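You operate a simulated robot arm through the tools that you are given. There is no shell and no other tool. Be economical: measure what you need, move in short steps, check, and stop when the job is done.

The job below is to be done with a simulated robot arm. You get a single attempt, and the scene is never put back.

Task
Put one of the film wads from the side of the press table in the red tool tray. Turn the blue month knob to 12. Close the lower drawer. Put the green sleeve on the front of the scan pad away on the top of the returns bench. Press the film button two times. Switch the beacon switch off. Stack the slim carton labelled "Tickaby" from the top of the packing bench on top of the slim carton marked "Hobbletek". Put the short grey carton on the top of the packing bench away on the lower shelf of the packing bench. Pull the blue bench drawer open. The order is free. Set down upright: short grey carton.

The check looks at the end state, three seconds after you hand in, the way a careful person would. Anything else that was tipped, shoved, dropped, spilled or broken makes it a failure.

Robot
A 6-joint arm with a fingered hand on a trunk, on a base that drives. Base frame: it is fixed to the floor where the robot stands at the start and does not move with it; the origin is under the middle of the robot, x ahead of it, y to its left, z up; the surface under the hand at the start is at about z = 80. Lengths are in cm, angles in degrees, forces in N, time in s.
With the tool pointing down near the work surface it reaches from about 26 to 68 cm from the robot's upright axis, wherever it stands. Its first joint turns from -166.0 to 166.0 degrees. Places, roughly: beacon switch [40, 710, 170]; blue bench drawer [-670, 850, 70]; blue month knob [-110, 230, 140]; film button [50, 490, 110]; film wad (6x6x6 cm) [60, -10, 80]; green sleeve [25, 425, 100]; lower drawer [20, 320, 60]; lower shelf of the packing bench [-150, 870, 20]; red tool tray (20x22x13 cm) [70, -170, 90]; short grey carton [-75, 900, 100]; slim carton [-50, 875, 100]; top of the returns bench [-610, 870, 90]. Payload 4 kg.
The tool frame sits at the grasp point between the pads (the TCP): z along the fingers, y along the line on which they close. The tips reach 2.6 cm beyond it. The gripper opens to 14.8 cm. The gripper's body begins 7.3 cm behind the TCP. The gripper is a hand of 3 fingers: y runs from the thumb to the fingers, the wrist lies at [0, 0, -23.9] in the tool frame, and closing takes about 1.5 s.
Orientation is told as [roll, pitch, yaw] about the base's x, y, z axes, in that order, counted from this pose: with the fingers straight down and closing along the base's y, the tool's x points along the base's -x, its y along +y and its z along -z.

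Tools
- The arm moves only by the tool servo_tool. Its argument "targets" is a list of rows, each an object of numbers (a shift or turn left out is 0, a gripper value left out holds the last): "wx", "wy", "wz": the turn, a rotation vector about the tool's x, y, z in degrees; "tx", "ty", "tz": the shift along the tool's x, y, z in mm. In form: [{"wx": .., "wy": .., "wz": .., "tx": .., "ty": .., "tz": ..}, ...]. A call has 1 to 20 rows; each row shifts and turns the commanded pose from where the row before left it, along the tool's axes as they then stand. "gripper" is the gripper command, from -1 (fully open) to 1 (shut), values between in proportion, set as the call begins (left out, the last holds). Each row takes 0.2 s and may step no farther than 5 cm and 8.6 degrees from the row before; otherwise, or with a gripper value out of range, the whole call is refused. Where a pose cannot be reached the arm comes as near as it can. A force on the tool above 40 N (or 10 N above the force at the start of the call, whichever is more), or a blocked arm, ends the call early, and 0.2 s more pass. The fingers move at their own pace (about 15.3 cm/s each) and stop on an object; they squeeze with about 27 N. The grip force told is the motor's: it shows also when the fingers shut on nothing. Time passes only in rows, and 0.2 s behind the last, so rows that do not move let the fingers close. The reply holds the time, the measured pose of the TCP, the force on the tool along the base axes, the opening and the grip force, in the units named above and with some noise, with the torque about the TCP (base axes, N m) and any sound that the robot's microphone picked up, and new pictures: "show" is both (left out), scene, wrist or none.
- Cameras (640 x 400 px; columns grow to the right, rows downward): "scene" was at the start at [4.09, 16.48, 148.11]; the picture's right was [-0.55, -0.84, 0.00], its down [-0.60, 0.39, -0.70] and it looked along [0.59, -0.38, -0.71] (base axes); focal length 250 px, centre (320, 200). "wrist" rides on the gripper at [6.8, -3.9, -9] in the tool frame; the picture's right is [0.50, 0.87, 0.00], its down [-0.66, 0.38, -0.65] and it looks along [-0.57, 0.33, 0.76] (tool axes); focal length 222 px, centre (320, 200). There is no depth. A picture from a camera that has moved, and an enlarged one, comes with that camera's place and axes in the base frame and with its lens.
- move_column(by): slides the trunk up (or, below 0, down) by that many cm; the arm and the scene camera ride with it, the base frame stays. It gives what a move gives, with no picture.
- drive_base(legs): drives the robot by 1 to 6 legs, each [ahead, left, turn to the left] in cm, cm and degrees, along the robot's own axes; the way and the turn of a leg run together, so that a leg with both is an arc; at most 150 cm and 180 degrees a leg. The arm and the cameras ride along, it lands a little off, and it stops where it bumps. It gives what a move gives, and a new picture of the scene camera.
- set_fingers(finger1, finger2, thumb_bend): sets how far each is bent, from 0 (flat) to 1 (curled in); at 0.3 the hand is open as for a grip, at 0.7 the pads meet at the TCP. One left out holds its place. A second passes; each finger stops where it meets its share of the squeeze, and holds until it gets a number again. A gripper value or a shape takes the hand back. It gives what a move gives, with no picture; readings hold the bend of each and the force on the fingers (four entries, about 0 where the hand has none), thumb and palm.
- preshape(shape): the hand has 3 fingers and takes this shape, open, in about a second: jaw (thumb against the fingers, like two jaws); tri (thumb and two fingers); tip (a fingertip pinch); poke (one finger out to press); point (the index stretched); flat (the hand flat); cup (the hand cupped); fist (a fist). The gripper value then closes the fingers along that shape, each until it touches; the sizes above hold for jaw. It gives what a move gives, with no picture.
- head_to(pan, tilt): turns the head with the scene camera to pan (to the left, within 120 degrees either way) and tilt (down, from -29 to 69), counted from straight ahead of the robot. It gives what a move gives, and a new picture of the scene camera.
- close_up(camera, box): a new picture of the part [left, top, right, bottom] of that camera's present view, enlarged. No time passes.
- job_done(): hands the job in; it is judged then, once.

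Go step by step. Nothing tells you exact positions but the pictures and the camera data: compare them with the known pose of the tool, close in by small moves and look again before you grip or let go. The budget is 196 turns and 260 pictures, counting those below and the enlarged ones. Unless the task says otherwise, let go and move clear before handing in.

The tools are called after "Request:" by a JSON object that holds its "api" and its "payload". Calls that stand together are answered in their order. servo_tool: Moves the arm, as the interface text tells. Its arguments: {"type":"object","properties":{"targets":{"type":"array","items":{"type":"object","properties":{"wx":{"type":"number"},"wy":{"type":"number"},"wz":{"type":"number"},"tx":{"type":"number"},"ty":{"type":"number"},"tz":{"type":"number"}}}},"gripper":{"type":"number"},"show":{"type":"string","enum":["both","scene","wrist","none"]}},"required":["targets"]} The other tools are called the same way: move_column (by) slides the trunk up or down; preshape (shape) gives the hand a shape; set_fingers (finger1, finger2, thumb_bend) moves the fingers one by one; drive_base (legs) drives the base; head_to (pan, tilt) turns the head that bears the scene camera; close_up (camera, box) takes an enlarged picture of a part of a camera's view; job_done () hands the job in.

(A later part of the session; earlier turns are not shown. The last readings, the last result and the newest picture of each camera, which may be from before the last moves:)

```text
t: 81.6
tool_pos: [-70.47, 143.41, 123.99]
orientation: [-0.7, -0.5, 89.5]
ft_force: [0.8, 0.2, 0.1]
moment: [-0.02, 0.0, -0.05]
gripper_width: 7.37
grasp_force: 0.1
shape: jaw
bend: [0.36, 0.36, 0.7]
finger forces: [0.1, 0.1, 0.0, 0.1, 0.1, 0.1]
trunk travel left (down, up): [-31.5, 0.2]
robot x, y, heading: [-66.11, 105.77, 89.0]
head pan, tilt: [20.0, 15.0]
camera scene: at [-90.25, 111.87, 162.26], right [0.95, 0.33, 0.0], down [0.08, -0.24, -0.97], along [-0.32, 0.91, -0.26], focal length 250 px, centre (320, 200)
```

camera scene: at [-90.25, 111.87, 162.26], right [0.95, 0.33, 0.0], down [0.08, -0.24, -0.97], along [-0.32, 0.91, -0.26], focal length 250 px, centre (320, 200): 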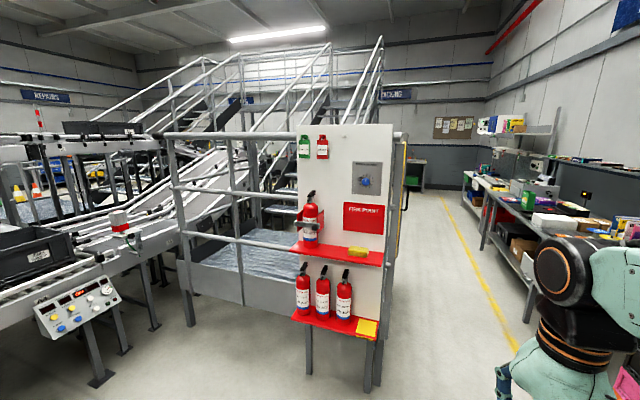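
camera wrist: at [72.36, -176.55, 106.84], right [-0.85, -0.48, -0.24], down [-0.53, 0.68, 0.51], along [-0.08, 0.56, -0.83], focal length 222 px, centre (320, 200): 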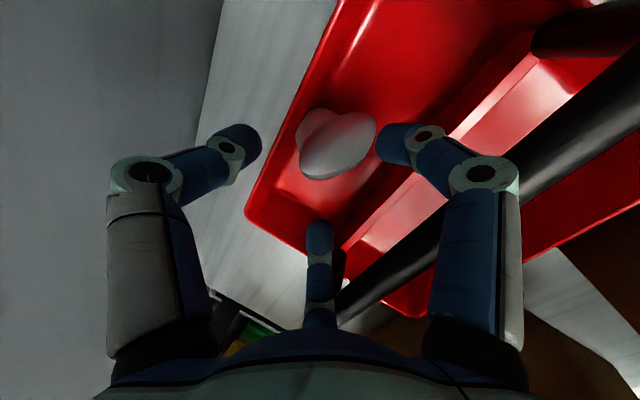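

Request:
{"api": "close_up", "payload": {"camera": "scene", "box": [332, 155, 396, 195]}}

```text
10.00 times, centred on (364, 175) of scene
camera zoom: at [-90.25, 111.87, 162.26], right [0.95, 0.33, 0.0], down [0.08, -0.24, -0.97], along [-0.32, 0.91, -0.26], focal length 2502 px, centre (-120, 450)
```

zoom: 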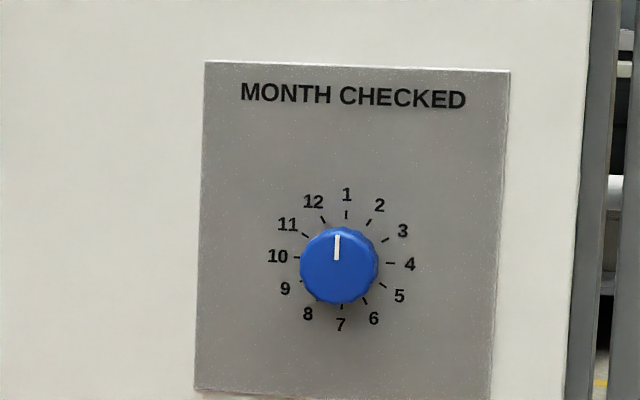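

The knob points at 1, so 12 is 30° counter-clockwise. It sits at about [-108,230,140], facing -y. I'll position in front of it and swing the hand to horizontal.

Request:
{"api": "drive_base", "payload": {"legs": [[30, 38, 0.8]]}}

Request:
{"api": "servo_tool", "payload": {"targets": [{"wy": -8.5, "tx": -20, "tz": -15}, {"wy": -8.5, "tx": -20, "tz": -15}, {"wy": -8.5, "tx": -20, "tz": -10}, {"wy": -8.5, "tx": -20}, {"wy": -8.5, "tx": -20, "tz": 10}, {"wy": -8.5, "tx": -15, "tz": 15}, {"wy": -8.5, "tx": -10, "tz": 20}, {"wy": -8.5, "tz": 20}, {"wy": -8.5, "tz": 20}, {"wy": -8.5, "tz": 20}, {"wy": -4.8}, {}]}}

```text
t: 85.5
tool_pos: [-108.93, 173.75, 124.08]
orientation: [-0.7, -0.4, 90.6]
ft_force: [0.0, 0.2, 0.3]
moment: [-0.04, -0.02, 0.01]
gripper_width: 7.37
grasp_force: 0.1
shape: jaw
bend: [0.36, 0.36, 0.7]
finger forces: [0.1, 0.1, 0.1, 0.1, 0.0, 0.1]
trunk travel left (down, up): [-31.5, 0.2]
robot x, y, heading: [-103.65, 136.07, 90.2]
head pan, tilt: [20.0, 15.0]
camera scene: at [-128.14, 141.76, 162.26], right [0.94, 0.34, 0.0], down [0.09, -0.24, -0.97], along [-0.33, 0.91, -0.26], focal length 250 px, centre (320, 200)
```

scene: 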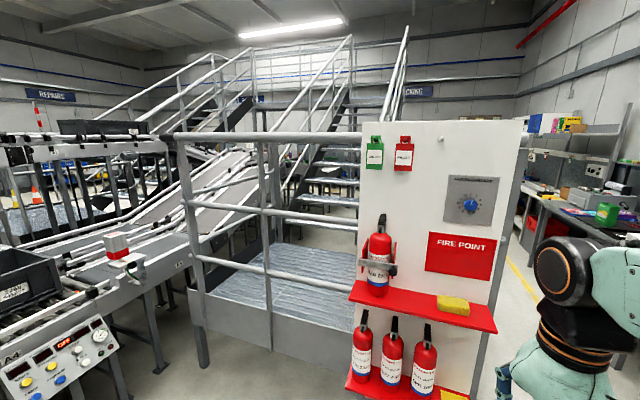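

```text
t: 88.1
tool_pos: [-108.07, 191.73, 127.54]
orientation: [-20.6, -84.6, 108.5]
ft_force: [-0.4, 0.4, 0.6]
moment: [0.0, 0.01, 0.03]
gripper_width: 7.37
grasp_force: 0.1
shape: jaw
bend: [0.36, 0.36, 0.7]
finger forces: [0.0, 0.0, 0.1, 0.0, 0.0, 0.0]
out of reach, approached as far as the arm can: row 7, 8
trunk travel left (down, up): [-31.5, 0.2]
robot x, y, heading: [-103.6, 136.53, 90.2]
head pan, tilt: [20.0, 15.0]
camera scene: at [-128.12, 141.76, 162.27], right [0.94, 0.34, 0.0], down [0.09, -0.24, -0.97], along [-0.33, 0.91, -0.26], focal length 250 px, centre (320, 200)
camera wrist: at [-104.34, 181.82, 121.64], right [-0.85, -0.02, -0.53], down [-0.42, -0.58, 0.7], along [-0.32, 0.81, 0.49], focal length 222 px, centre (320, 200)
```

scene: 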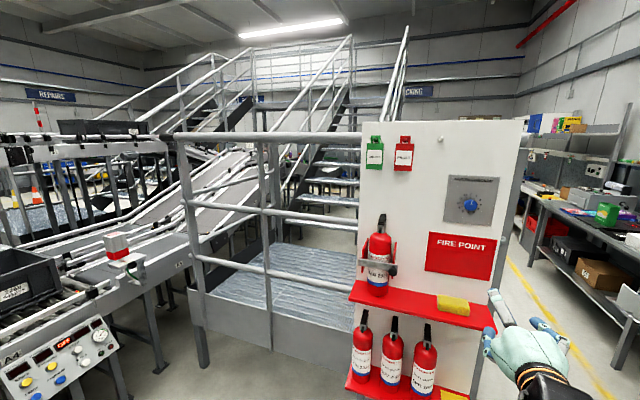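
wrist: 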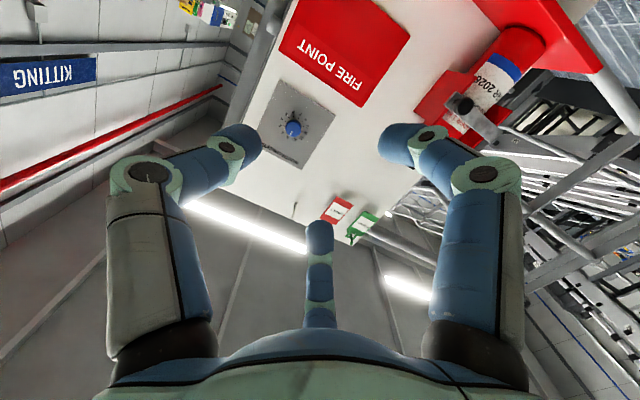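

Triangulated from three views, the knob front is at about [-108.6,232.7,139]. I'll level and raise the hand, then drive 20 cm closer.

Request:
{"api": "servo_tool", "payload": {"targets": [{"wy": -5, "tx": -38}, {"tx": -38}, {"tx": -38, "ty": 5}, {}], "show": "none"}}

Request:
{"api": "drive_base", "payload": {"legs": [[20, 0, 0]]}}

Request:
{"api": "close_up", "payload": {"camera": "wrist", "box": [0, 0, 640, 400]}}

```text
t: 89.1
tool_pos: [-109.18, 192.05, 139.07]
orientation: [-89.3, -88.1, 177.6]
ft_force: [0.1, 0.2, 0.5]
moment: [0.0, -0.01, -0.01]
gripper_width: 7.37
grasp_force: 0.1
shape: jaw
bend: [0.36, 0.36, 0.7]
finger forces: [0.0, 0.1, 0.0, 0.0, 0.0, 0.1]
out of reach, approached as far as the arm can: row 1
trunk travel left (down, up): [-31.5, 0.2]
robot x, y, heading: [-103.27, 136.5, 90.2]
head pan, tilt: [20.0, 15.0]
```

```text
t: 90.7
tool_pos: [-109.25, 211.75, 138.98]
orientation: [-88.6, -88.1, 177.1]
ft_force: [-0.2, 0.2, 0.0]
moment: [0.03, 0.01, 0.03]
gripper_width: 7.38
grasp_force: 0.1
shape: jaw
bend: [0.36, 0.36, 0.7]
finger forces: [0.1, 0.0, 0.0, 0.1, 0.0, 0.0]
trunk travel left (down, up): [-31.5, 0.2]
robot x, y, heading: [-103.56, 156.32, 90.1]
head pan, tilt: [20.0, 15.0]
camera scene: at [-128.2, 161.59, 162.25], right [0.94, 0.35, 0.0], down [0.09, -0.24, -0.97], along [-0.33, 0.91, -0.26], focal length 250 px, centre (320, 200)
```

scene: 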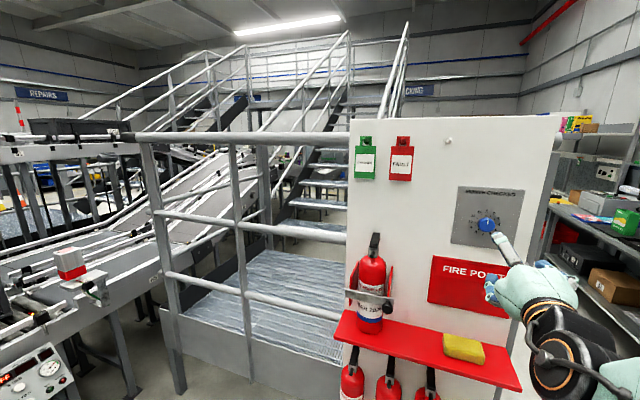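

```text
1.00 times, centred on (320, 200) of wrist (not enlarged: the box is as wide or as high as the picture)
camera zoom: at [-105.45, 202.56, 132.22], right [-0.85, 0.02, -0.53], down [-0.42, -0.64, 0.64], along [-0.33, 0.77, 0.55], focal length 222 px, centre (320, 200)
```

zoom: 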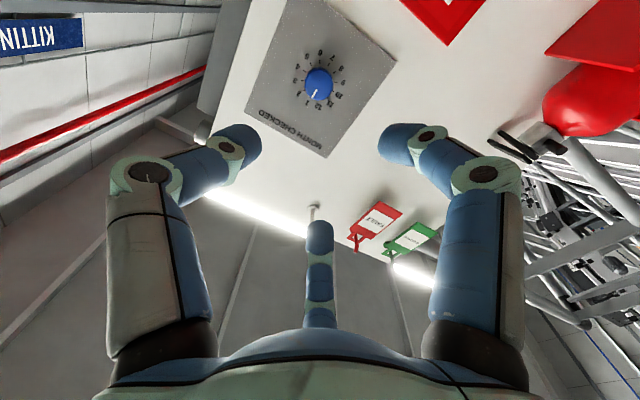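

The hand axis is parallel to y and within 1 cm of the knob axis. I'll correct that, advance 12 cm, and look again.

Request:
{"api": "servo_tool", "payload": {"targets": [{"ty": -7, "tx": 5, "tz": 30}, {"tz": 45}, {"tz": 45}, {}]}}

Request:
{"api": "close_up", "payload": {"camera": "scene", "box": [440, 180, 560, 255]}}

```text
t: 91.7
tool_pos: [-108.11, 223.62, 138.49]
orientation: [-90.3, -88.1, 178.8]
ft_force: [0.5, 0.1, 0.3]
moment: [0.03, 0.03, -0.03]
gripper_width: 7.4
grasp_force: 0.1
shape: jaw
bend: [0.36, 0.36, 0.7]
finger forces: [0.0, 0.0, 0.1, 0.0, 0.0, 0.1]
trunk travel left (down, up): [-31.5, 0.2]
robot x, y, heading: [-103.53, 156.3, 90.2]
head pan, tilt: [20.0, 15.0]
camera scene: at [-128.2, 161.45, 162.26], right [0.94, 0.35, 0.0], down [0.09, -0.24, -0.97], along [-0.33, 0.91, -0.26], focal length 250 px, centre (320, 200)
camera wrist: at [-104.39, 214.37, 131.82], right [-0.85, 0.02, -0.53], down [-0.42, -0.64, 0.64], along [-0.33, 0.77, 0.56], focal length 222 px, centre (320, 200)
```

scene: 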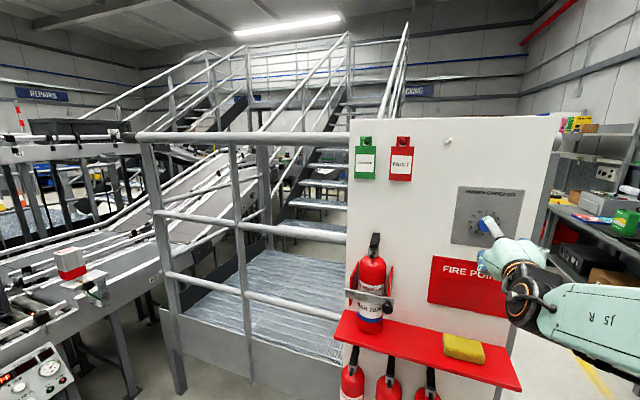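
wrist: 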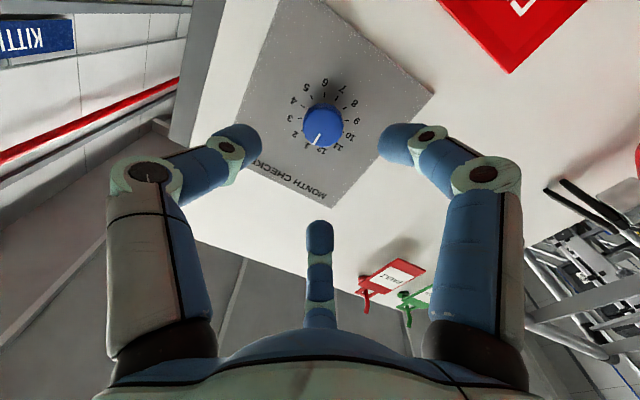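

```text
5.33 times, centred on (500, 218) of scene
camera zoom: at [-128.2, 161.45, 162.26], right [0.94, 0.35, 0.0], down [0.09, -0.24, -0.97], along [-0.33, 0.91, -0.26], focal length 1334 px, centre (-640, 107)
```

zoom: 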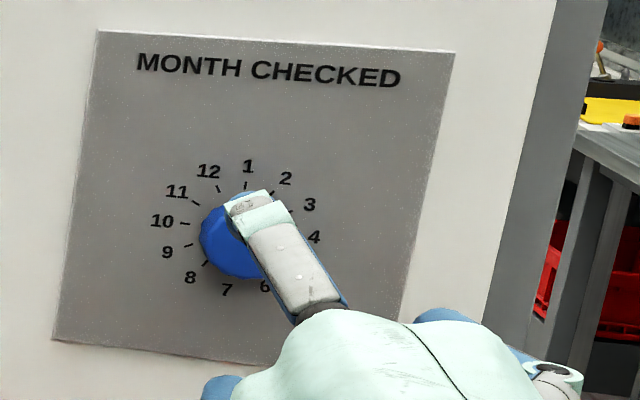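

Centred within 0.5 cm. I'll advance around the knob in small steps.

Request:
{"api": "servo_tool", "payload": {"targets": [{"tz": 20, "tx": 4}, {"tz": 20}, {"tz": 12}, {"tz": 10}, {}], "show": "wrist"}}

Request:
{"api": "close_up", "payload": {"camera": "scene", "box": [440, 180, 560, 255]}}

```text
t: 92.9
tool_pos: [-108.05, 229.93, 138.06]
orientation: [-89.4, -88.1, 178.1]
ft_force: [0.0, 0.8, -1.1]
moment: [0.02, 0.0, -0.03]
gripper_width: 7.39
grasp_force: 0.0
shape: jaw
bend: [0.36, 0.36, 0.7]
finger forces: [0.0, 0.1, 0.0, 0.0, 0.0, 0.0]
trunk travel left (down, up): [-31.5, 0.2]
robot x, y, heading: [-103.34, 155.79, 89.9]
head pan, tilt: [20.0, 15.0]
camera wrist: at [-104.25, 220.71, 131.4], right [-0.85, 0.02, -0.53], down [-0.42, -0.64, 0.64], along [-0.33, 0.77, 0.56], focal length 222 px, centre (320, 200)
```

wrist: 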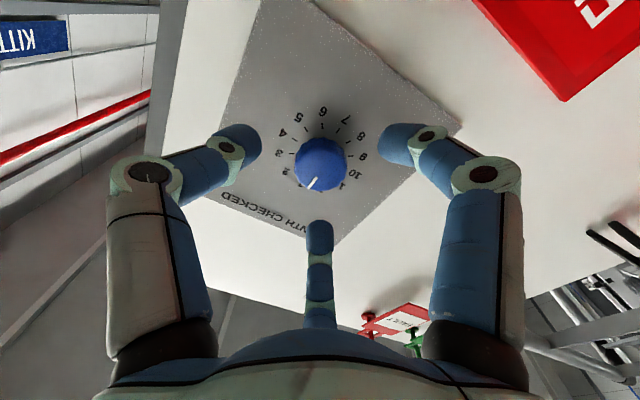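

```text
5.33 times, centred on (500, 218) of scene
camera zoom: at [-128.19, 161.53, 162.27], right [0.94, 0.35, 0.0], down [0.09, -0.24, -0.97], along [-0.33, 0.91, -0.26], focal length 1334 px, centre (-640, 107)
```

zoom: 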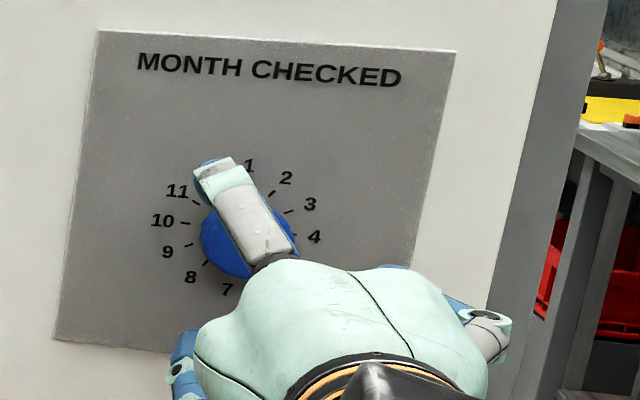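

The knob front is at y≈233.5 and the tips are at 232.5. I'll go 2 cm further, then close gently.

Request:
{"api": "servo_tool", "payload": {"targets": [{"tz": 8}, {"tz": 7}, {"tz": 5}, {}], "show": "wrist"}}

Request:
{"api": "servo_tool", "payload": {"targets": [{}, {}, {}, {}, {}, {}, {}], "gripper": 1, "show": "wrist"}}

```text
t: 93.9
tool_pos: [-107.93, 231.9, 138.18]
orientation: [-89.4, -88.1, 177.9]
ft_force: [0.7, 0.1, -0.1]
moment: [-0.03, 0.01, 0.0]
gripper_width: 7.38
grasp_force: 0.0
shape: jaw
bend: [0.36, 0.36, 0.7]
finger forces: [0.1, 0.1, 0.0, 0.0, 0.0, 0.0]
trunk travel left (down, up): [-31.5, 0.2]
robot x, y, heading: [-103.54, 156.15, 90.2]
head pan, tilt: [20.0, 15.0]
camera wrist: at [-104.22, 222.7, 131.37], right [-0.85, 0.02, -0.53], down [-0.42, -0.64, 0.64], along [-0.32, 0.77, 0.56], focal length 222 px, centre (320, 200)
```

wrist: 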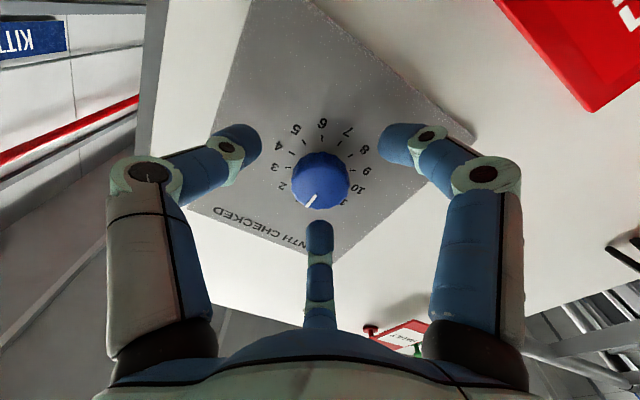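

```text
t: 95.5
tool_pos: [-108.13, 231.77, 138.03]
orientation: [-87.2, -88.1, 175.7]
ft_force: [-3.2, -21.5, -15.4]
moment: [-0.24, 0.15, 0.24]
gripper_width: 2.44
grasp_force: 26.4
shape: jaw
bend: [0.74, 0.78, 0.7]
finger forces: [29.8, 34.3, 0.0, 0.0, 30.3, 0.0]
trunk travel left (down, up): [-31.5, 0.2]
robot x, y, heading: [-104.08, 155.99, 90.1]
head pan, tilt: [20.0, 15.0]
camera wrist: at [-104.32, 222.43, 131.34], right [-0.85, 0.02, -0.53], down [-0.42, -0.64, 0.64], along [-0.33, 0.77, 0.55], focal length 222 px, centre (320, 200)
```

wrist: 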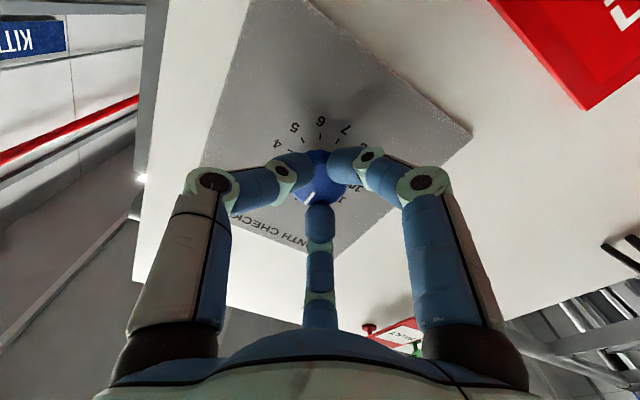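

Gripped. Turning 30° counter-clockwise (seen from the front).

Request:
{"api": "servo_tool", "payload": {"targets": [{"wz": -6, "tz": -1}, {"wz": -6, "tz": -1}, {"wz": -6}, {"wz": -6}, {"wz": -6}, {}], "show": "wrist"}}

Request:
{"api": "close_up", "payload": {"camera": "scene", "box": [440, 180, 560, 255]}}

Request:
{"api": "close_up", "payload": {"camera": "wrist", "box": [240, 100, 400, 200]}}

```text
t: 96.9
tool_pos: [-107.67, 231.57, 138.38]
orientation: [-90.2, -58.2, 178.6]
ft_force: [10.3, -16.0, -11.2]
moment: [-0.2, 0.41, -0.32]
gripper_width: 2.42
grasp_force: 27.0
shape: jaw
bend: [0.74, 0.77, 0.7]
finger forces: [25.3, 24.5, 0.0, 0.0, 40.1, 0.0]
trunk travel left (down, up): [-31.5, 0.2]
robot x, y, heading: [-103.71, 156.25, 90.3]
head pan, tilt: [20.0, 15.0]
camera wrist: at [-101.16, 222.27, 134.48], right [-0.47, 0.01, -0.88], down [-0.69, -0.64, 0.36], along [-0.56, 0.77, 0.31], focal length 222 px, centre (320, 200)
```

wrist: 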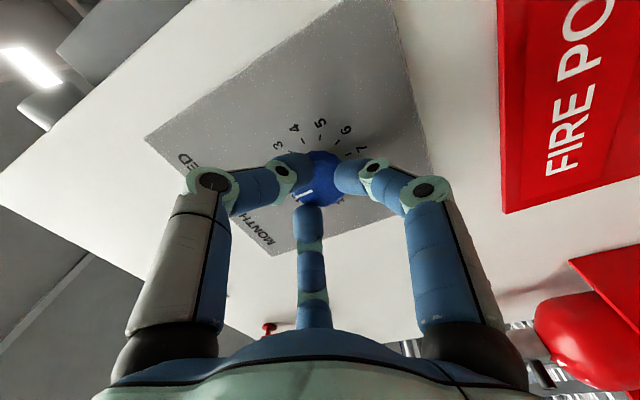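

```text
5.33 times, centred on (500, 218) of scene
camera zoom: at [-127.94, 161.34, 162.31], right [0.94, 0.35, 0.0], down [0.09, -0.24, -0.97], along [-0.33, 0.91, -0.26], focal length 1334 px, centre (-640, 107)
```

zoom: 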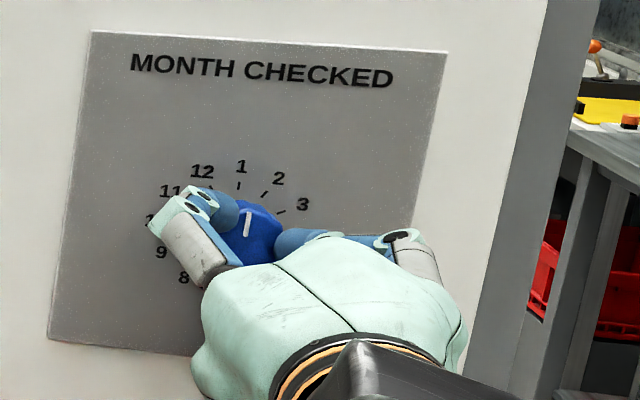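

```text
4.00 times, centred on (320, 150) of wrist
camera zoom: at [-101.16, 222.27, 134.48], right [-0.47, 0.01, -0.88], down [-0.69, -0.64, 0.36], along [-0.56, 0.77, 0.31], focal length 888 px, centre (320, 400)
```

zoom: 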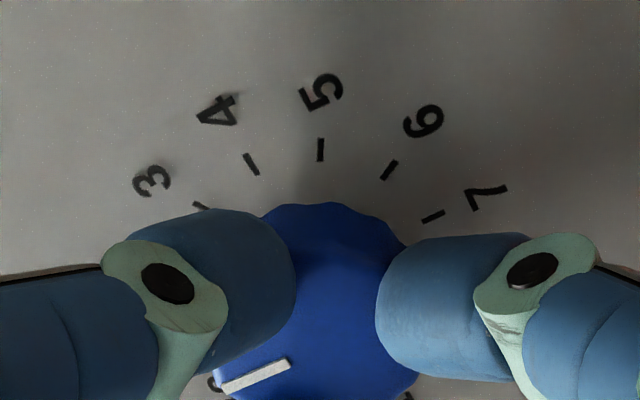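

The knob slipped: the pointer is still near 1, with only the fingertip edges on the cap. I'll open slightly, turn back, advance until the tips are almost on the plate, and regrip.

Request:
{"api": "servo_tool", "payload": {"targets": [{}, {}, {}, {"wz": 7}, {"wz": 7}, {"wz": 7}, {"wz": 7}, {"wz": 7}, {"wz": 5}, {}], "gripper": 0.3, "show": "none"}}

Request:
{"api": "servo_tool", "payload": {"targets": [{"tz": 4, "tx": 2}, {"tz": 3}, {"tz": 3}, {"tz": 2}, {}], "show": "wrist"}}

Request:
{"api": "close_up", "payload": {"camera": "wrist", "box": [240, 110, 400, 210]}}

```text
t: 99.1
tool_pos: [-108.06, 231.74, 138.12]
orientation: [89.9, -81.8, -1.4]
ft_force: [-0.1, -0.3, 0.4]
moment: [0.02, 0.0, -0.01]
gripper_width: 5.19
grasp_force: 0.1
shape: jaw
bend: [0.77, 0.77, 0.7]
finger forces: [0.1, 0.1, 0.0, 0.0, 0.0, 0.0]
trunk travel left (down, up): [-31.5, 0.2]
robot x, y, heading: [-104.15, 155.98, 90.4]
head pan, tilt: [20.0, 15.0]
```

```text
t: 100.3
tool_pos: [-107.96, 232.95, 137.88]
orientation: [89.9, -81.9, -1.3]
ft_force: [-0.3, -0.5, 0.8]
moment: [0.04, 0.0, 0.0]
gripper_width: 5.21
grasp_force: 0.0
shape: jaw
bend: [0.77, 0.77, 0.7]
finger forces: [0.0, 1.1, 0.0, 0.0, 0.0, 0.0]
trunk travel left (down, up): [-31.5, 0.2]
robot x, y, heading: [-103.83, 156.22, 90.2]
head pan, tilt: [20.0, 15.0]
camera wrist: at [-105.39, 223.73, 130.57], right [-0.93, 0.02, -0.37], down [-0.3, -0.65, 0.7], along [-0.22, 0.76, 0.61], focal length 222 px, centre (320, 200)
```

wrist: 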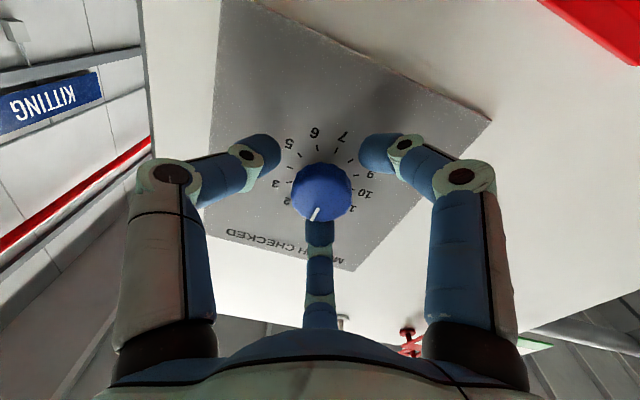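

```text
4.00 times, centred on (320, 160) of wrist
camera zoom: at [-105.39, 223.73, 130.57], right [-0.93, 0.02, -0.37], down [-0.3, -0.65, 0.7], along [-0.22, 0.76, 0.61], focal length 888 px, centre (320, 360)
```

zoom: 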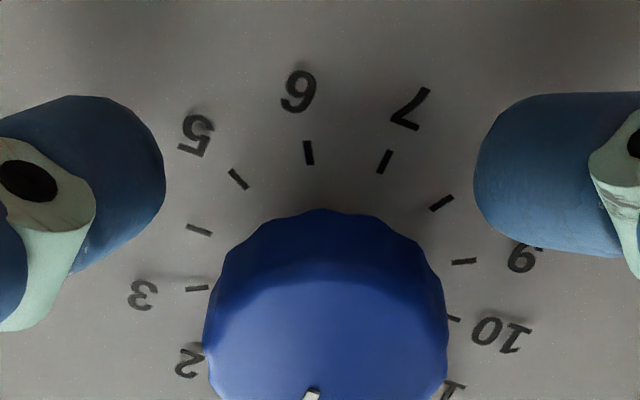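

The fingers now reach around the knob. Closing and turning.

Request:
{"api": "servo_tool", "payload": {"targets": [{}, {}, {}, {}, {}, {}], "gripper": 1, "show": "wrist"}}

Request:
{"api": "servo_tool", "payload": {"targets": [{"wz": -5}, {"wz": -5}, {"wz": -5}, {"wz": -5}, {"wz": -5}, {"wz": -5}, {}], "show": "wrist"}}

Request:
{"api": "close_up", "payload": {"camera": "scene", "box": [440, 180, 560, 255]}}

```text
t: 101.7
tool_pos: [-107.93, 232.88, 137.85]
orientation: [89.3, -81.8, -0.9]
ft_force: [-0.6, 1.4, -4.6]
moment: [-0.06, 0.06, 0.01]
gripper_width: 2.54
grasp_force: 27.2
shape: jaw
bend: [0.74, 0.77, 0.7]
finger forces: [22.7, 24.5, 0.0, 0.0, 23.6, 0.1]
trunk travel left (down, up): [-31.5, 0.2]
robot x, y, heading: [-103.79, 156.42, 90.3]
head pan, tilt: [20.0, 15.0]
camera wrist: at [-105.39, 223.81, 130.49], right [-0.93, 0.02, -0.37], down [-0.3, -0.65, 0.7], along [-0.22, 0.76, 0.61], focal length 222 px, centre (320, 200)
```

wrist: 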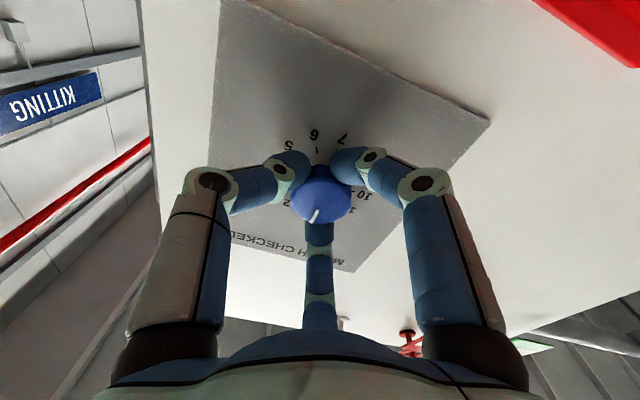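

```text
t: 103.3
tool_pos: [-107.5, 233.09, 137.64]
orientation: [-89.2, -68.2, 177.7]
ft_force: [15.1, -4.5, -21.9]
moment: [-0.22, 0.39, -0.24]
gripper_width: 2.48
grasp_force: 27.3
shape: jaw
bend: [0.74, 0.77, 0.69]
finger forces: [18.7, 29.1, 0.1, 0.0, 42.8, 0.0]
trunk travel left (down, up): [-31.5, 0.2]
robot x, y, heading: [-103.63, 156.36, 90.3]
head pan, tilt: [20.0, 15.0]
camera wrist: at [-101.8, 223.8, 132.73], right [-0.62, 0.01, -0.79], down [-0.61, -0.63, 0.47], along [-0.49, 0.77, 0.4], focal length 222 px, centre (320, 200)
```

wrist: 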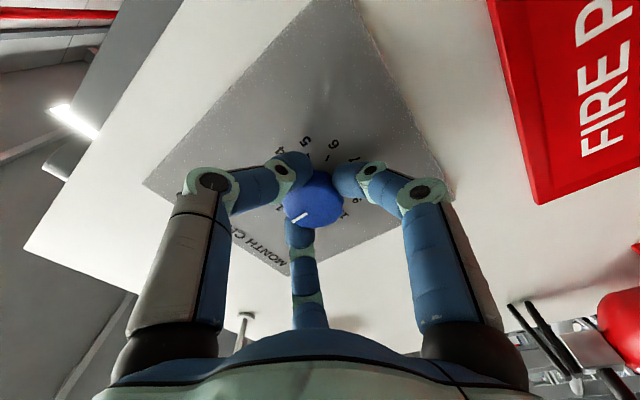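

```text
5.33 times, centred on (500, 218) of scene
camera zoom: at [-127.85, 161.78, 162.3], right [0.94, 0.35, 0.0], down [0.09, -0.24, -0.97], along [-0.33, 0.91, -0.26], focal length 1334 px, centre (-640, 107)
```

zoom: 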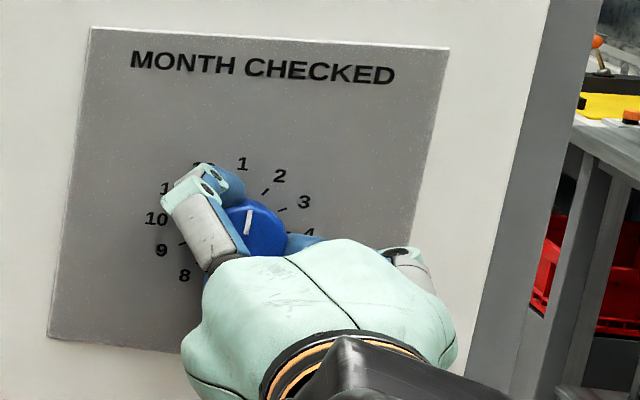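

The knob resists counter-clockwise, so there may be a stop between 1 and 12. I'll test the clockwise direction.

Request:
{"api": "servo_tool", "payload": {"targets": [{"wz": 7}, {"wz": 7}, {"wz": 7}, {"wz": 7}, {"wz": 7}, {"wz": 7}, {}], "show": "wrist"}}

Request:
{"api": "close_up", "payload": {"camera": "scene", "box": [440, 180, 560, 255]}}

```text
t: 104.9
tool_pos: [-108.05, 233.06, 138.0]
orientation: [90.3, -69.8, -1.8]
ft_force: [0.5, 1.8, -5.9]
moment: [-0.17, 0.01, -0.02]
gripper_width: 2.44
grasp_force: 26.6
shape: jaw
bend: [0.74, 0.77, 0.69]
finger forces: [26.4, 23.7, 0.1, 0.0, 25.9, 0.1]
trunk travel left (down, up): [-31.5, 0.2]
robot x, y, heading: [-103.89, 155.93, 90.1]
head pan, tilt: [20.0, 15.0]
camera wrist: at [-107.02, 223.9, 130.26], right [-0.99, 0.03, -0.17], down [-0.15, -0.65, 0.74], along [-0.09, 0.76, 0.65], focal length 222 px, centre (320, 200)
```

wrist: 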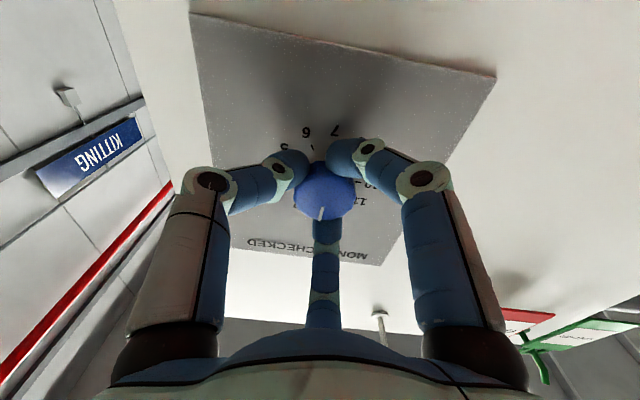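

```text
5.33 times, centred on (500, 218) of scene
camera zoom: at [-128.2, 161.66, 162.27], right [0.94, 0.35, 0.0], down [0.09, -0.24, -0.97], along [-0.33, 0.91, -0.26], focal length 1334 px, centre (-640, 107)
```

zoom: 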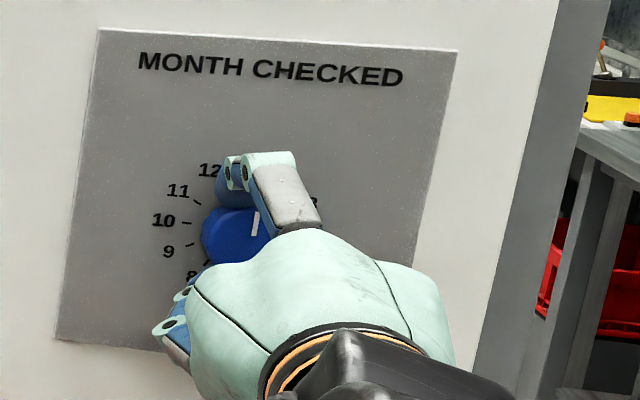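

Request:
{"api": "close_up", "payload": {"camera": "wrist", "box": [240, 110, 400, 290]}}

Request:
{"api": "close_up", "payload": {"camera": "scene", "box": [470, 205, 510, 230]}}

```text
2.22 times, centred on (320, 200) of wrist
camera zoom: at [-107.02, 223.9, 130.26], right [-0.99, 0.03, -0.17], down [-0.15, -0.65, 0.74], along [-0.09, 0.76, 0.65], focal length 494 px, centre (320, 200)
```

zoom: 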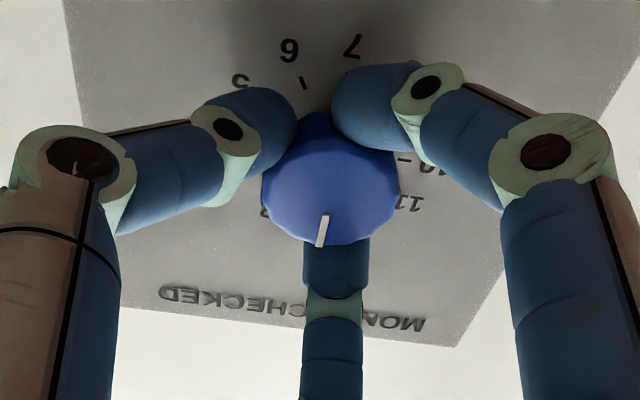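

```text
16.00 times, centred on (490, 218) of scene
camera zoom: at [-128.2, 161.66, 162.27], right [0.94, 0.35, 0.0], down [0.09, -0.24, -0.97], along [-0.33, 0.91, -0.26], focal length 4003 px, centre (-2400, -80)
```

zoom: 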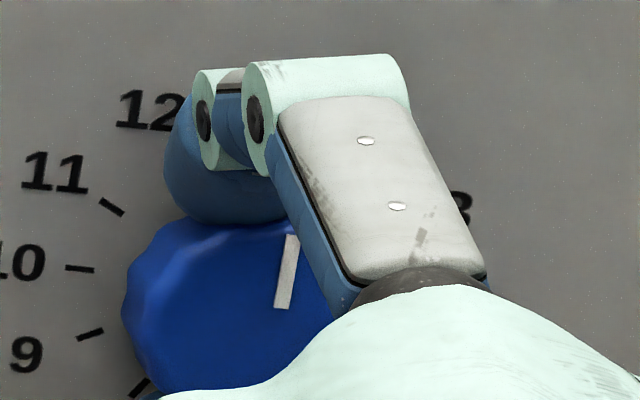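

The pointer still sits at 1 and the torque is near zero. I'll turn further clockwise and watch the torque.

Request:
{"api": "servo_tool", "payload": {"targets": [{"wz": 7}, {"wz": 7}, {}], "show": "none"}}

Request:
{"api": "servo_tool", "payload": {"targets": [{"wz": 7}, {"wz": 7}, {"wz": 7}, {}], "show": "wrist"}}

Request:
{"api": "close_up", "payload": {"camera": "scene", "box": [470, 205, 510, 230]}}

```text
t: 105.7
tool_pos: [-108.09, 232.88, 137.87]
orientation: [90.1, -55.8, -1.6]
ft_force: [-4.8, 4.7, 0.9]
moment: [-0.1, -0.04, 0.05]
gripper_width: 2.44
grasp_force: 27.4
shape: jaw
bend: [0.74, 0.77, 0.69]
finger forces: [26.1, 25.0, 0.1, 0.1, 21.4, 0.1]
trunk travel left (down, up): [-31.5, 0.2]
robot x, y, heading: [-103.86, 156.0, 89.9]
head pan, tilt: [20.0, 15.0]
```

```text
t: 106.7
tool_pos: [-108.23, 233.03, 137.8]
orientation: [89.9, -34.9, -1.5]
ft_force: [-11.0, 5.6, 2.1]
moment: [-0.12, -0.04, 0.26]
gripper_width: 2.38
grasp_force: 27.2
shape: jaw
bend: [0.74, 0.77, 0.69]
finger forces: [27.4, 23.2, 0.0, 0.1, 20.1, 0.1]
trunk travel left (down, up): [-31.5, 0.2]
robot x, y, heading: [-104.12, 156.06, 90.2]
head pan, tilt: [20.0, 15.0]
camera wrist: at [-111.87, 223.99, 130.69], right [-0.91, 0.02, 0.42], down [0.3, -0.66, 0.69], along [0.3, 0.75, 0.59], focal length 222 px, centre (320, 200)
```

wrist: 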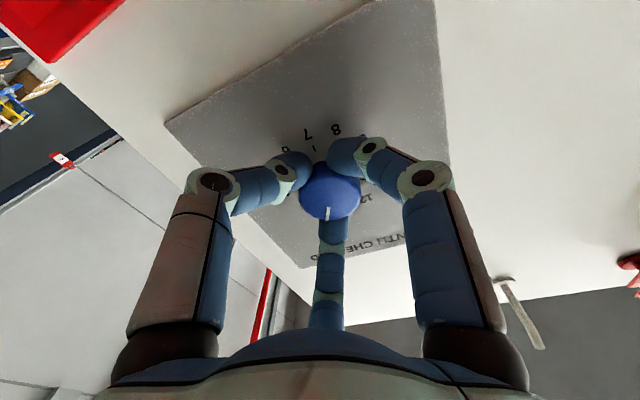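

```text
16.00 times, centred on (490, 218) of scene
camera zoom: at [-128.45, 161.65, 162.22], right [0.94, 0.35, 0.0], down [0.09, -0.24, -0.97], along [-0.33, 0.91, -0.26], focal length 4003 px, centre (-2400, -80)
```

zoom: 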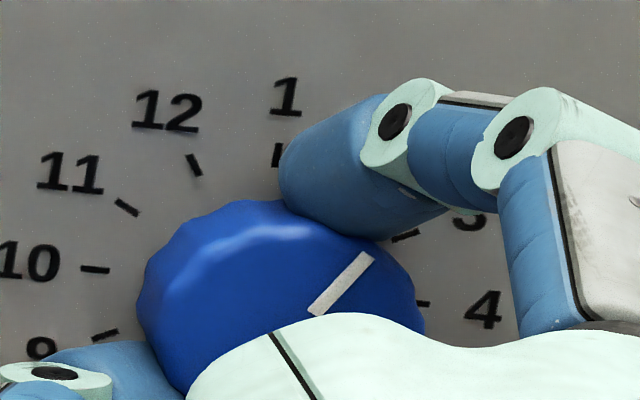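

The knob turns freely clockwise and has a stop just below 1. So I go clockwise round to 12, about 295° more, by ratcheting. First I'll see how far the wrist can turn.

Request:
{"api": "servo_tool", "payload": {"targets": [{"wz": 8}, {"wz": 8}, {"wz": 8}, {"wz": 8}, {"wz": 8}, {"wz": 8}, {"wz": 8}, {"wz": 8}, {"wz": 8}, {"wz": 8}, {}], "show": "none"}}

Request:
{"api": "close_up", "payload": {"camera": "scene", "box": [470, 205, 510, 230]}}

```text
t: 108.8
tool_pos: [-113.38, 234.82, 143.25]
orientation: [89.5, 39.2, -2.2]
ft_force: [2.2, -33.7, -3.5]
moment: [0.07, 0.01, 0.0]
gripper_width: 1.78
grasp_force: 26.4
shape: jaw
bend: [0.8, 0.82, 0.77]
finger forces: [0.1, 0.0, 0.0, 0.0, 50.7, 0.0]
out of reach, approached as far as the arm can: row 6, 7, 8, 9, 10
trunk travel left (down, up): [-31.5, 0.2]
robot x, y, heading: [-103.99, 155.93, 90.4]
head pan, tilt: [20.0, 15.0]
stopped in row 10: the force on the tool passed its limit at 50 N (the readings are from after the stop); the commanded pose is now the measured one
```

```text
16.00 times, centred on (490, 218) of scene
camera zoom: at [-128.18, 160.65, 162.3], right [0.94, 0.35, 0.0], down [0.09, -0.24, -0.97], along [-0.33, 0.91, -0.25], focal length 4003 px, centre (-2400, -80)
```

zoom: 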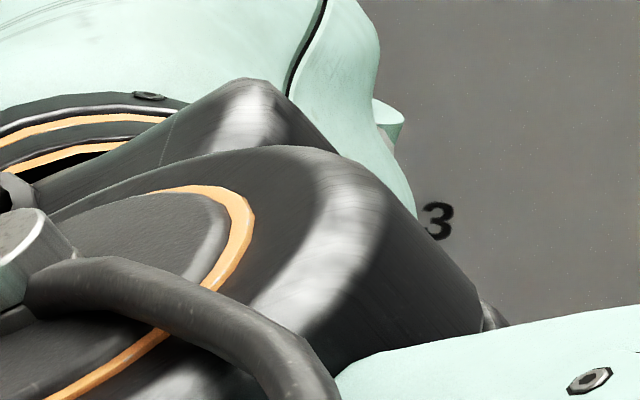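

The wrist limit pushed the hand off the knob. I'll back off, then unwind the wrist the other way.

Request:
{"api": "servo_tool", "payload": {"targets": [{"tz": -30}, {"tz": -40}, {"tz": -30}, {"wz": -8.5}, {"wz": -8.5}, {"wz": -8.5}, {"wz": -8.5}, {"wz": -8.5}, {"wz": -8.5}, {"wz": -8.5}, {"wz": -8.5}, {"wz": -8.5}, {"wz": -8.5}, {"wz": -8.5}, {"wz": -8.5}, {}], "gripper": 0.2, "show": "none"}}

Request:
{"api": "servo_tool", "payload": {"targets": [{"wz": -8.5}, {"wz": -8.5}, {"wz": -8.5}, {"wz": -8.5}, {"wz": -8.5}, {"wz": -8.5}, {"wz": -8.5}, {"wz": -8.5}, {"wz": -8.5}, {"wz": -8.5}, {"wz": -8.5}, {"wz": -8.5}, {}], "show": "both"}}

Request:
{"api": "close_up", "payload": {"camera": "scene", "box": [450, 190, 530, 240]}}

```text
t: 112.2
tool_pos: [-114.93, 226.19, 144.73]
orientation: [88.5, -63.0, -0.6]
ft_force: [-0.6, -0.4, -0.8]
moment: [0.02, 0.0, 0.04]
gripper_width: 5.88
grasp_force: 0.1
shape: jaw
bend: [0.77, 0.77, 0.7]
finger forces: [0.0, 0.1, 0.0, 0.0, 0.0, 0.0]
out of reach, approached as far as the arm can: row 1, 2, 3
trunk travel left (down, up): [-31.5, 0.2]
robot x, y, heading: [-104.01, 156.02, 90.2]
head pan, tilt: [20.0, 15.0]
```

```text
t: 115.0
tool_pos: [-115.0, 226.13, 144.64]
orientation: [-89.3, -15.0, 178.0]
ft_force: [0.8, 0.6, -0.5]
moment: [0.0, -0.02, -0.01]
gripper_width: 5.88
grasp_force: 0.1
shape: jaw
bend: [0.77, 0.77, 0.7]
finger forces: [0.0, 0.0, 0.1, 0.1, 0.0, 0.0]
trunk travel left (down, up): [-31.5, 0.2]
robot x, y, heading: [-104.09, 155.53, 90.1]
head pan, tilt: [20.0, 15.0]
camera scene: at [-128.22, 161.51, 162.27], right [0.94, 0.35, 0.0], down [0.09, -0.24, -0.97], along [-0.33, 0.91, -0.26], focal length 250 px, centre (320, 200)
camera wrist: at [-107.8, 216.86, 146.69], right [0.26, -0.02, -0.97], down [-0.75, -0.63, -0.19], along [-0.61, 0.78, -0.18], focal length 222 px, centre (320, 200)
```

scene: 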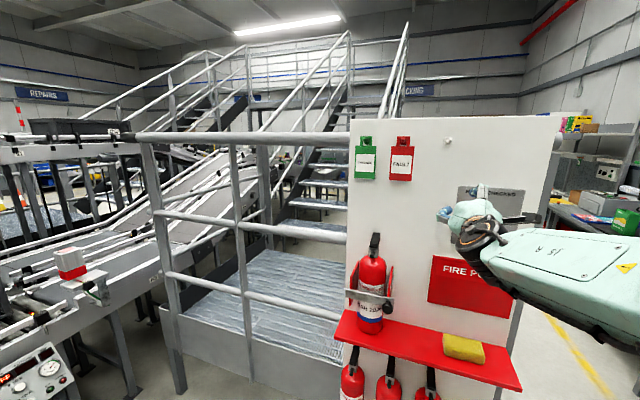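
wrist: 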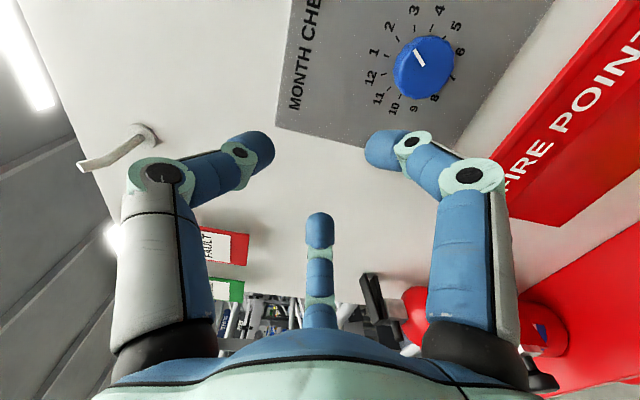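

```text
8.00 times, centred on (490, 215) of scene
camera zoom: at [-128.22, 161.51, 162.27], right [0.94, 0.35, 0.0], down [0.09, -0.24, -0.97], along [-0.33, 0.91, -0.26], focal length 2002 px, centre (-1040, 80)
```

zoom: 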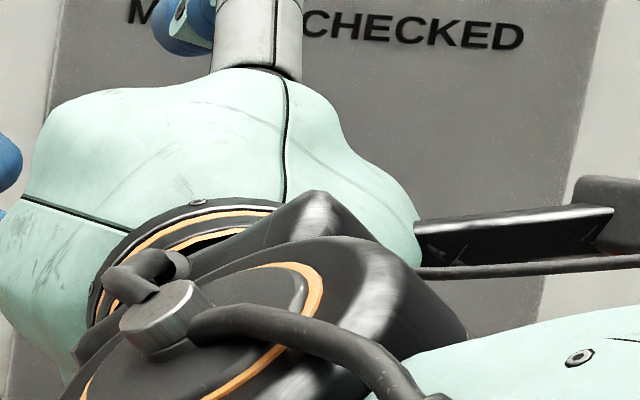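

The wrist goes this way easily. The knob now points at about 2. I'll re-centre and wind further back for a long clockwise stroke.

Request:
{"api": "servo_tool", "payload": {"targets": [{"tx": 42.4, "ty": 23.6}, {"tx": 42.4, "ty": 23.6}, {"wz": -8.5}, {"wz": -8.5}, {"wz": -8.5}, {"wz": -8.5}, {"wz": -8.5}, {"wz": -8.5}, {"wz": -8.5}, {"wz": -8.5}, {"wz": -8.5}, {}], "show": "wrist"}}

```text
t: 117.6
tool_pos: [-107.94, 225.83, 137.94]
orientation: [-88.6, 61.5, 179.3]
ft_force: [-0.2, -0.7, 0.9]
moment: [0.02, -0.02, -0.01]
gripper_width: 5.91
grasp_force: 0.0
shape: jaw
bend: [0.77, 0.77, 0.7]
finger forces: [0.1, 0.1, 0.0, 0.0, 0.1, 0.1]
trunk travel left (down, up): [-31.5, 0.2]
robot x, y, heading: [-103.76, 155.84, 90.0]
head pan, tilt: [20.0, 15.0]
camera wrist: at [-108.57, 216.88, 145.71], right [1.0, -0.03, 0.03], down [0.0, -0.66, -0.75], along [0.04, 0.75, -0.66], focal length 222 px, centre (320, 200)
```

wrist: 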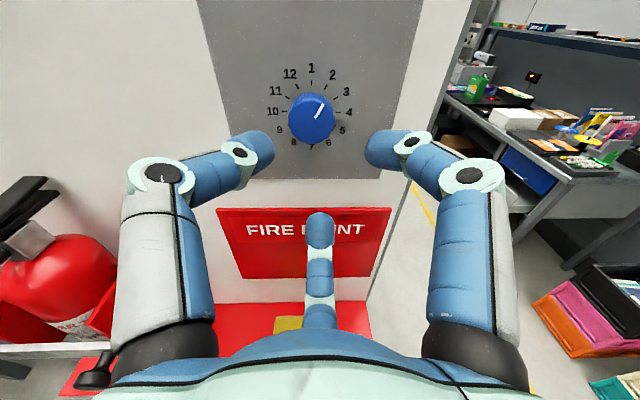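

The knob is well in view, pointing at 2. I'll advance around it and grip.

Request:
{"api": "servo_tool", "payload": {"targets": [{"tz": 25}, {"tz": 25}, {"tz": 12}, {"tz": 9}, {}], "show": "none"}}

Request:
{"api": "servo_tool", "payload": {"targets": [{}, {}, {}, {}, {}, {}], "gripper": 1, "show": "wrist"}}

```text
t: 118.8
tool_pos: [-107.83, 232.89, 137.88]
orientation: [-88.6, 61.4, 179.4]
ft_force: [0.2, -0.6, 0.4]
moment: [-0.02, -0.02, 0.02]
gripper_width: 5.92
grasp_force: 0.0
shape: jaw
bend: [0.77, 0.77, 0.7]
finger forces: [0.1, 0.0, 0.1, 0.0, 0.1, 0.1]
trunk travel left (down, up): [-31.5, 0.2]
robot x, y, heading: [-103.89, 156.02, 90.1]
head pan, tilt: [20.0, 15.0]
```

```text
t: 120.2
tool_pos: [-107.79, 232.97, 137.71]
orientation: [-88.5, 61.4, 179.4]
ft_force: [0.4, 3.6, -1.8]
moment: [0.06, -0.04, 0.04]
gripper_width: 3.33
grasp_force: 27.4
shape: jaw
bend: [0.75, 0.73, 0.7]
finger forces: [21.7, 22.1, 0.0, 0.0, 23.4, 0.0]
trunk travel left (down, up): [-31.5, 0.2]
robot x, y, heading: [-103.87, 156.06, 90.0]
head pan, tilt: [20.0, 15.0]
camera wrist: at [-108.34, 223.98, 145.62], right [1.0, -0.03, 0.02], down [0.0, -0.66, -0.75], along [0.04, 0.75, -0.66], focal length 222 px, centre (320, 200)
```

wrist: 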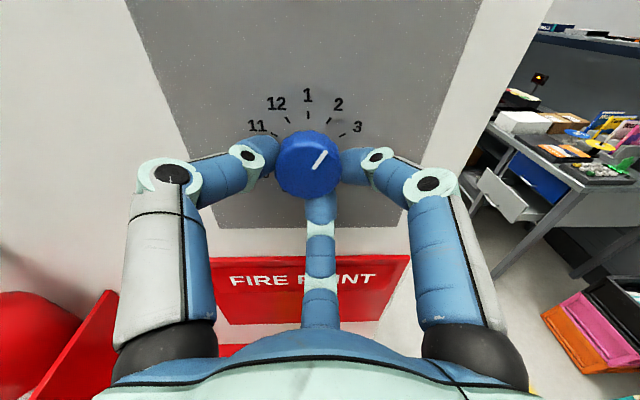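

Good grip. Starting the long clockwise stroke.

Request:
{"api": "servo_tool", "payload": {"targets": [{"wz": 8}, {"wz": 8}, {"wz": 8}, {"wz": 8}, {"wz": 8}, {"wz": 8}, {"wz": 8}, {"wz": 8}, {"wz": 8}, {"wz": 8}, {"wz": 8}, {"wz": 8}, {"wz": 8}, {"wz": 8}, {}], "show": "wrist"}}

Request:
{"api": "servo_tool", "payload": {"targets": [{"wz": 8}, {"wz": 8}, {"wz": 8}, {"wz": 8}, {"wz": 8}, {"wz": 8}, {"wz": 8}, {"wz": 8}, {"wz": 8}, {"wz": 8}, {"wz": 8}, {"wz": 8}, {"wz": 8}, {}], "show": "wrist"}}

Request:
{"api": "close_up", "payload": {"camera": "scene", "box": [450, 190, 530, 240]}}

```text
t: 123.1
tool_pos: [-108.89, 232.95, 138.19]
orientation: [-89.6, -45.1, 178.5]
ft_force: [-24.5, 6.3, 8.0]
moment: [0.19, -0.2, 0.72]
gripper_width: 3.08
grasp_force: 27.3
shape: jaw
bend: [0.74, 0.73, 0.7]
finger forces: [19.6, 36.9, 0.1, 0.0, 21.2, 0.0]
trunk travel left (down, up): [-31.5, 0.2]
robot x, y, heading: [-103.93, 156.08, 90.3]
head pan, tilt: [20.0, 15.0]
stopped in row 14: the force on the tool passed its limit at 40 N (the readings are from after the stop); the commanded pose is now the measured one
camera wrist: at [-101.66, 223.69, 136.08], right [-0.26, 0.0, -0.96], down [-0.74, -0.64, 0.2], along [-0.61, 0.77, 0.17], focal length 222 px, centre (320, 200)
```

wrist: 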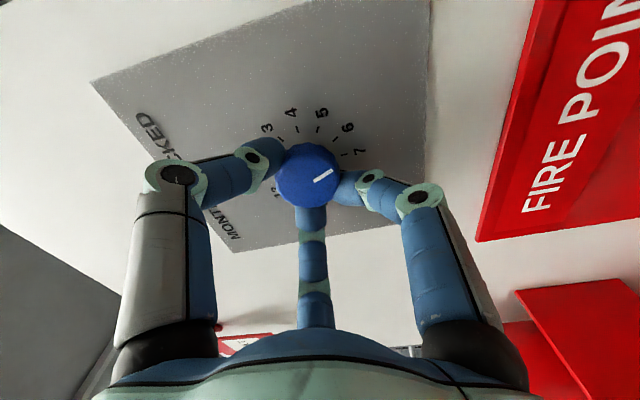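

```text
t: 124.1
tool_pos: [-108.85, 232.86, 138.68]
orientation: [-90.9, -75.0, 179.5]
ft_force: [-20.5, 7.0, 11.0]
moment: [0.38, -0.11, 0.56]
gripper_width: 2.91
grasp_force: 27.0
shape: jaw
bend: [0.74, 0.59, 0.7]
finger forces: [22.1, 35.0, 0.0, 0.1, 18.4, 0.0]
trunk travel left (down, up): [-31.5, 0.2]
robot x, y, heading: [-103.67, 156.16, 90.4]
head pan, tilt: [20.0, 15.0]
stopped in row 4: the force on the tool passed its limit at 40 N (the readings are from after the stop); the commanded pose is now the measured one
camera wrist: at [-103.69, 223.71, 132.94], right [-0.71, 0.02, -0.71], down [-0.55, -0.64, 0.53], along [-0.45, 0.77, 0.47], focal length 222 px, centre (320, 200)
```

wrist: 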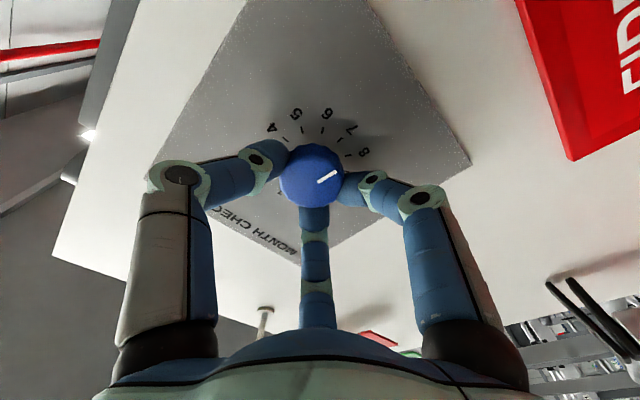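

```text
8.00 times, centred on (490, 215) of scene
camera zoom: at [-128.61, 161.42, 162.2], right [0.94, 0.35, 0.0], down [0.09, -0.24, -0.97], along [-0.34, 0.91, -0.26], focal length 2002 px, centre (-1040, 80)
```

zoom: 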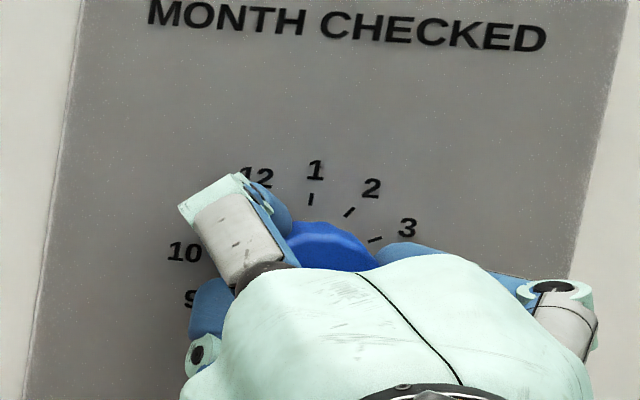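

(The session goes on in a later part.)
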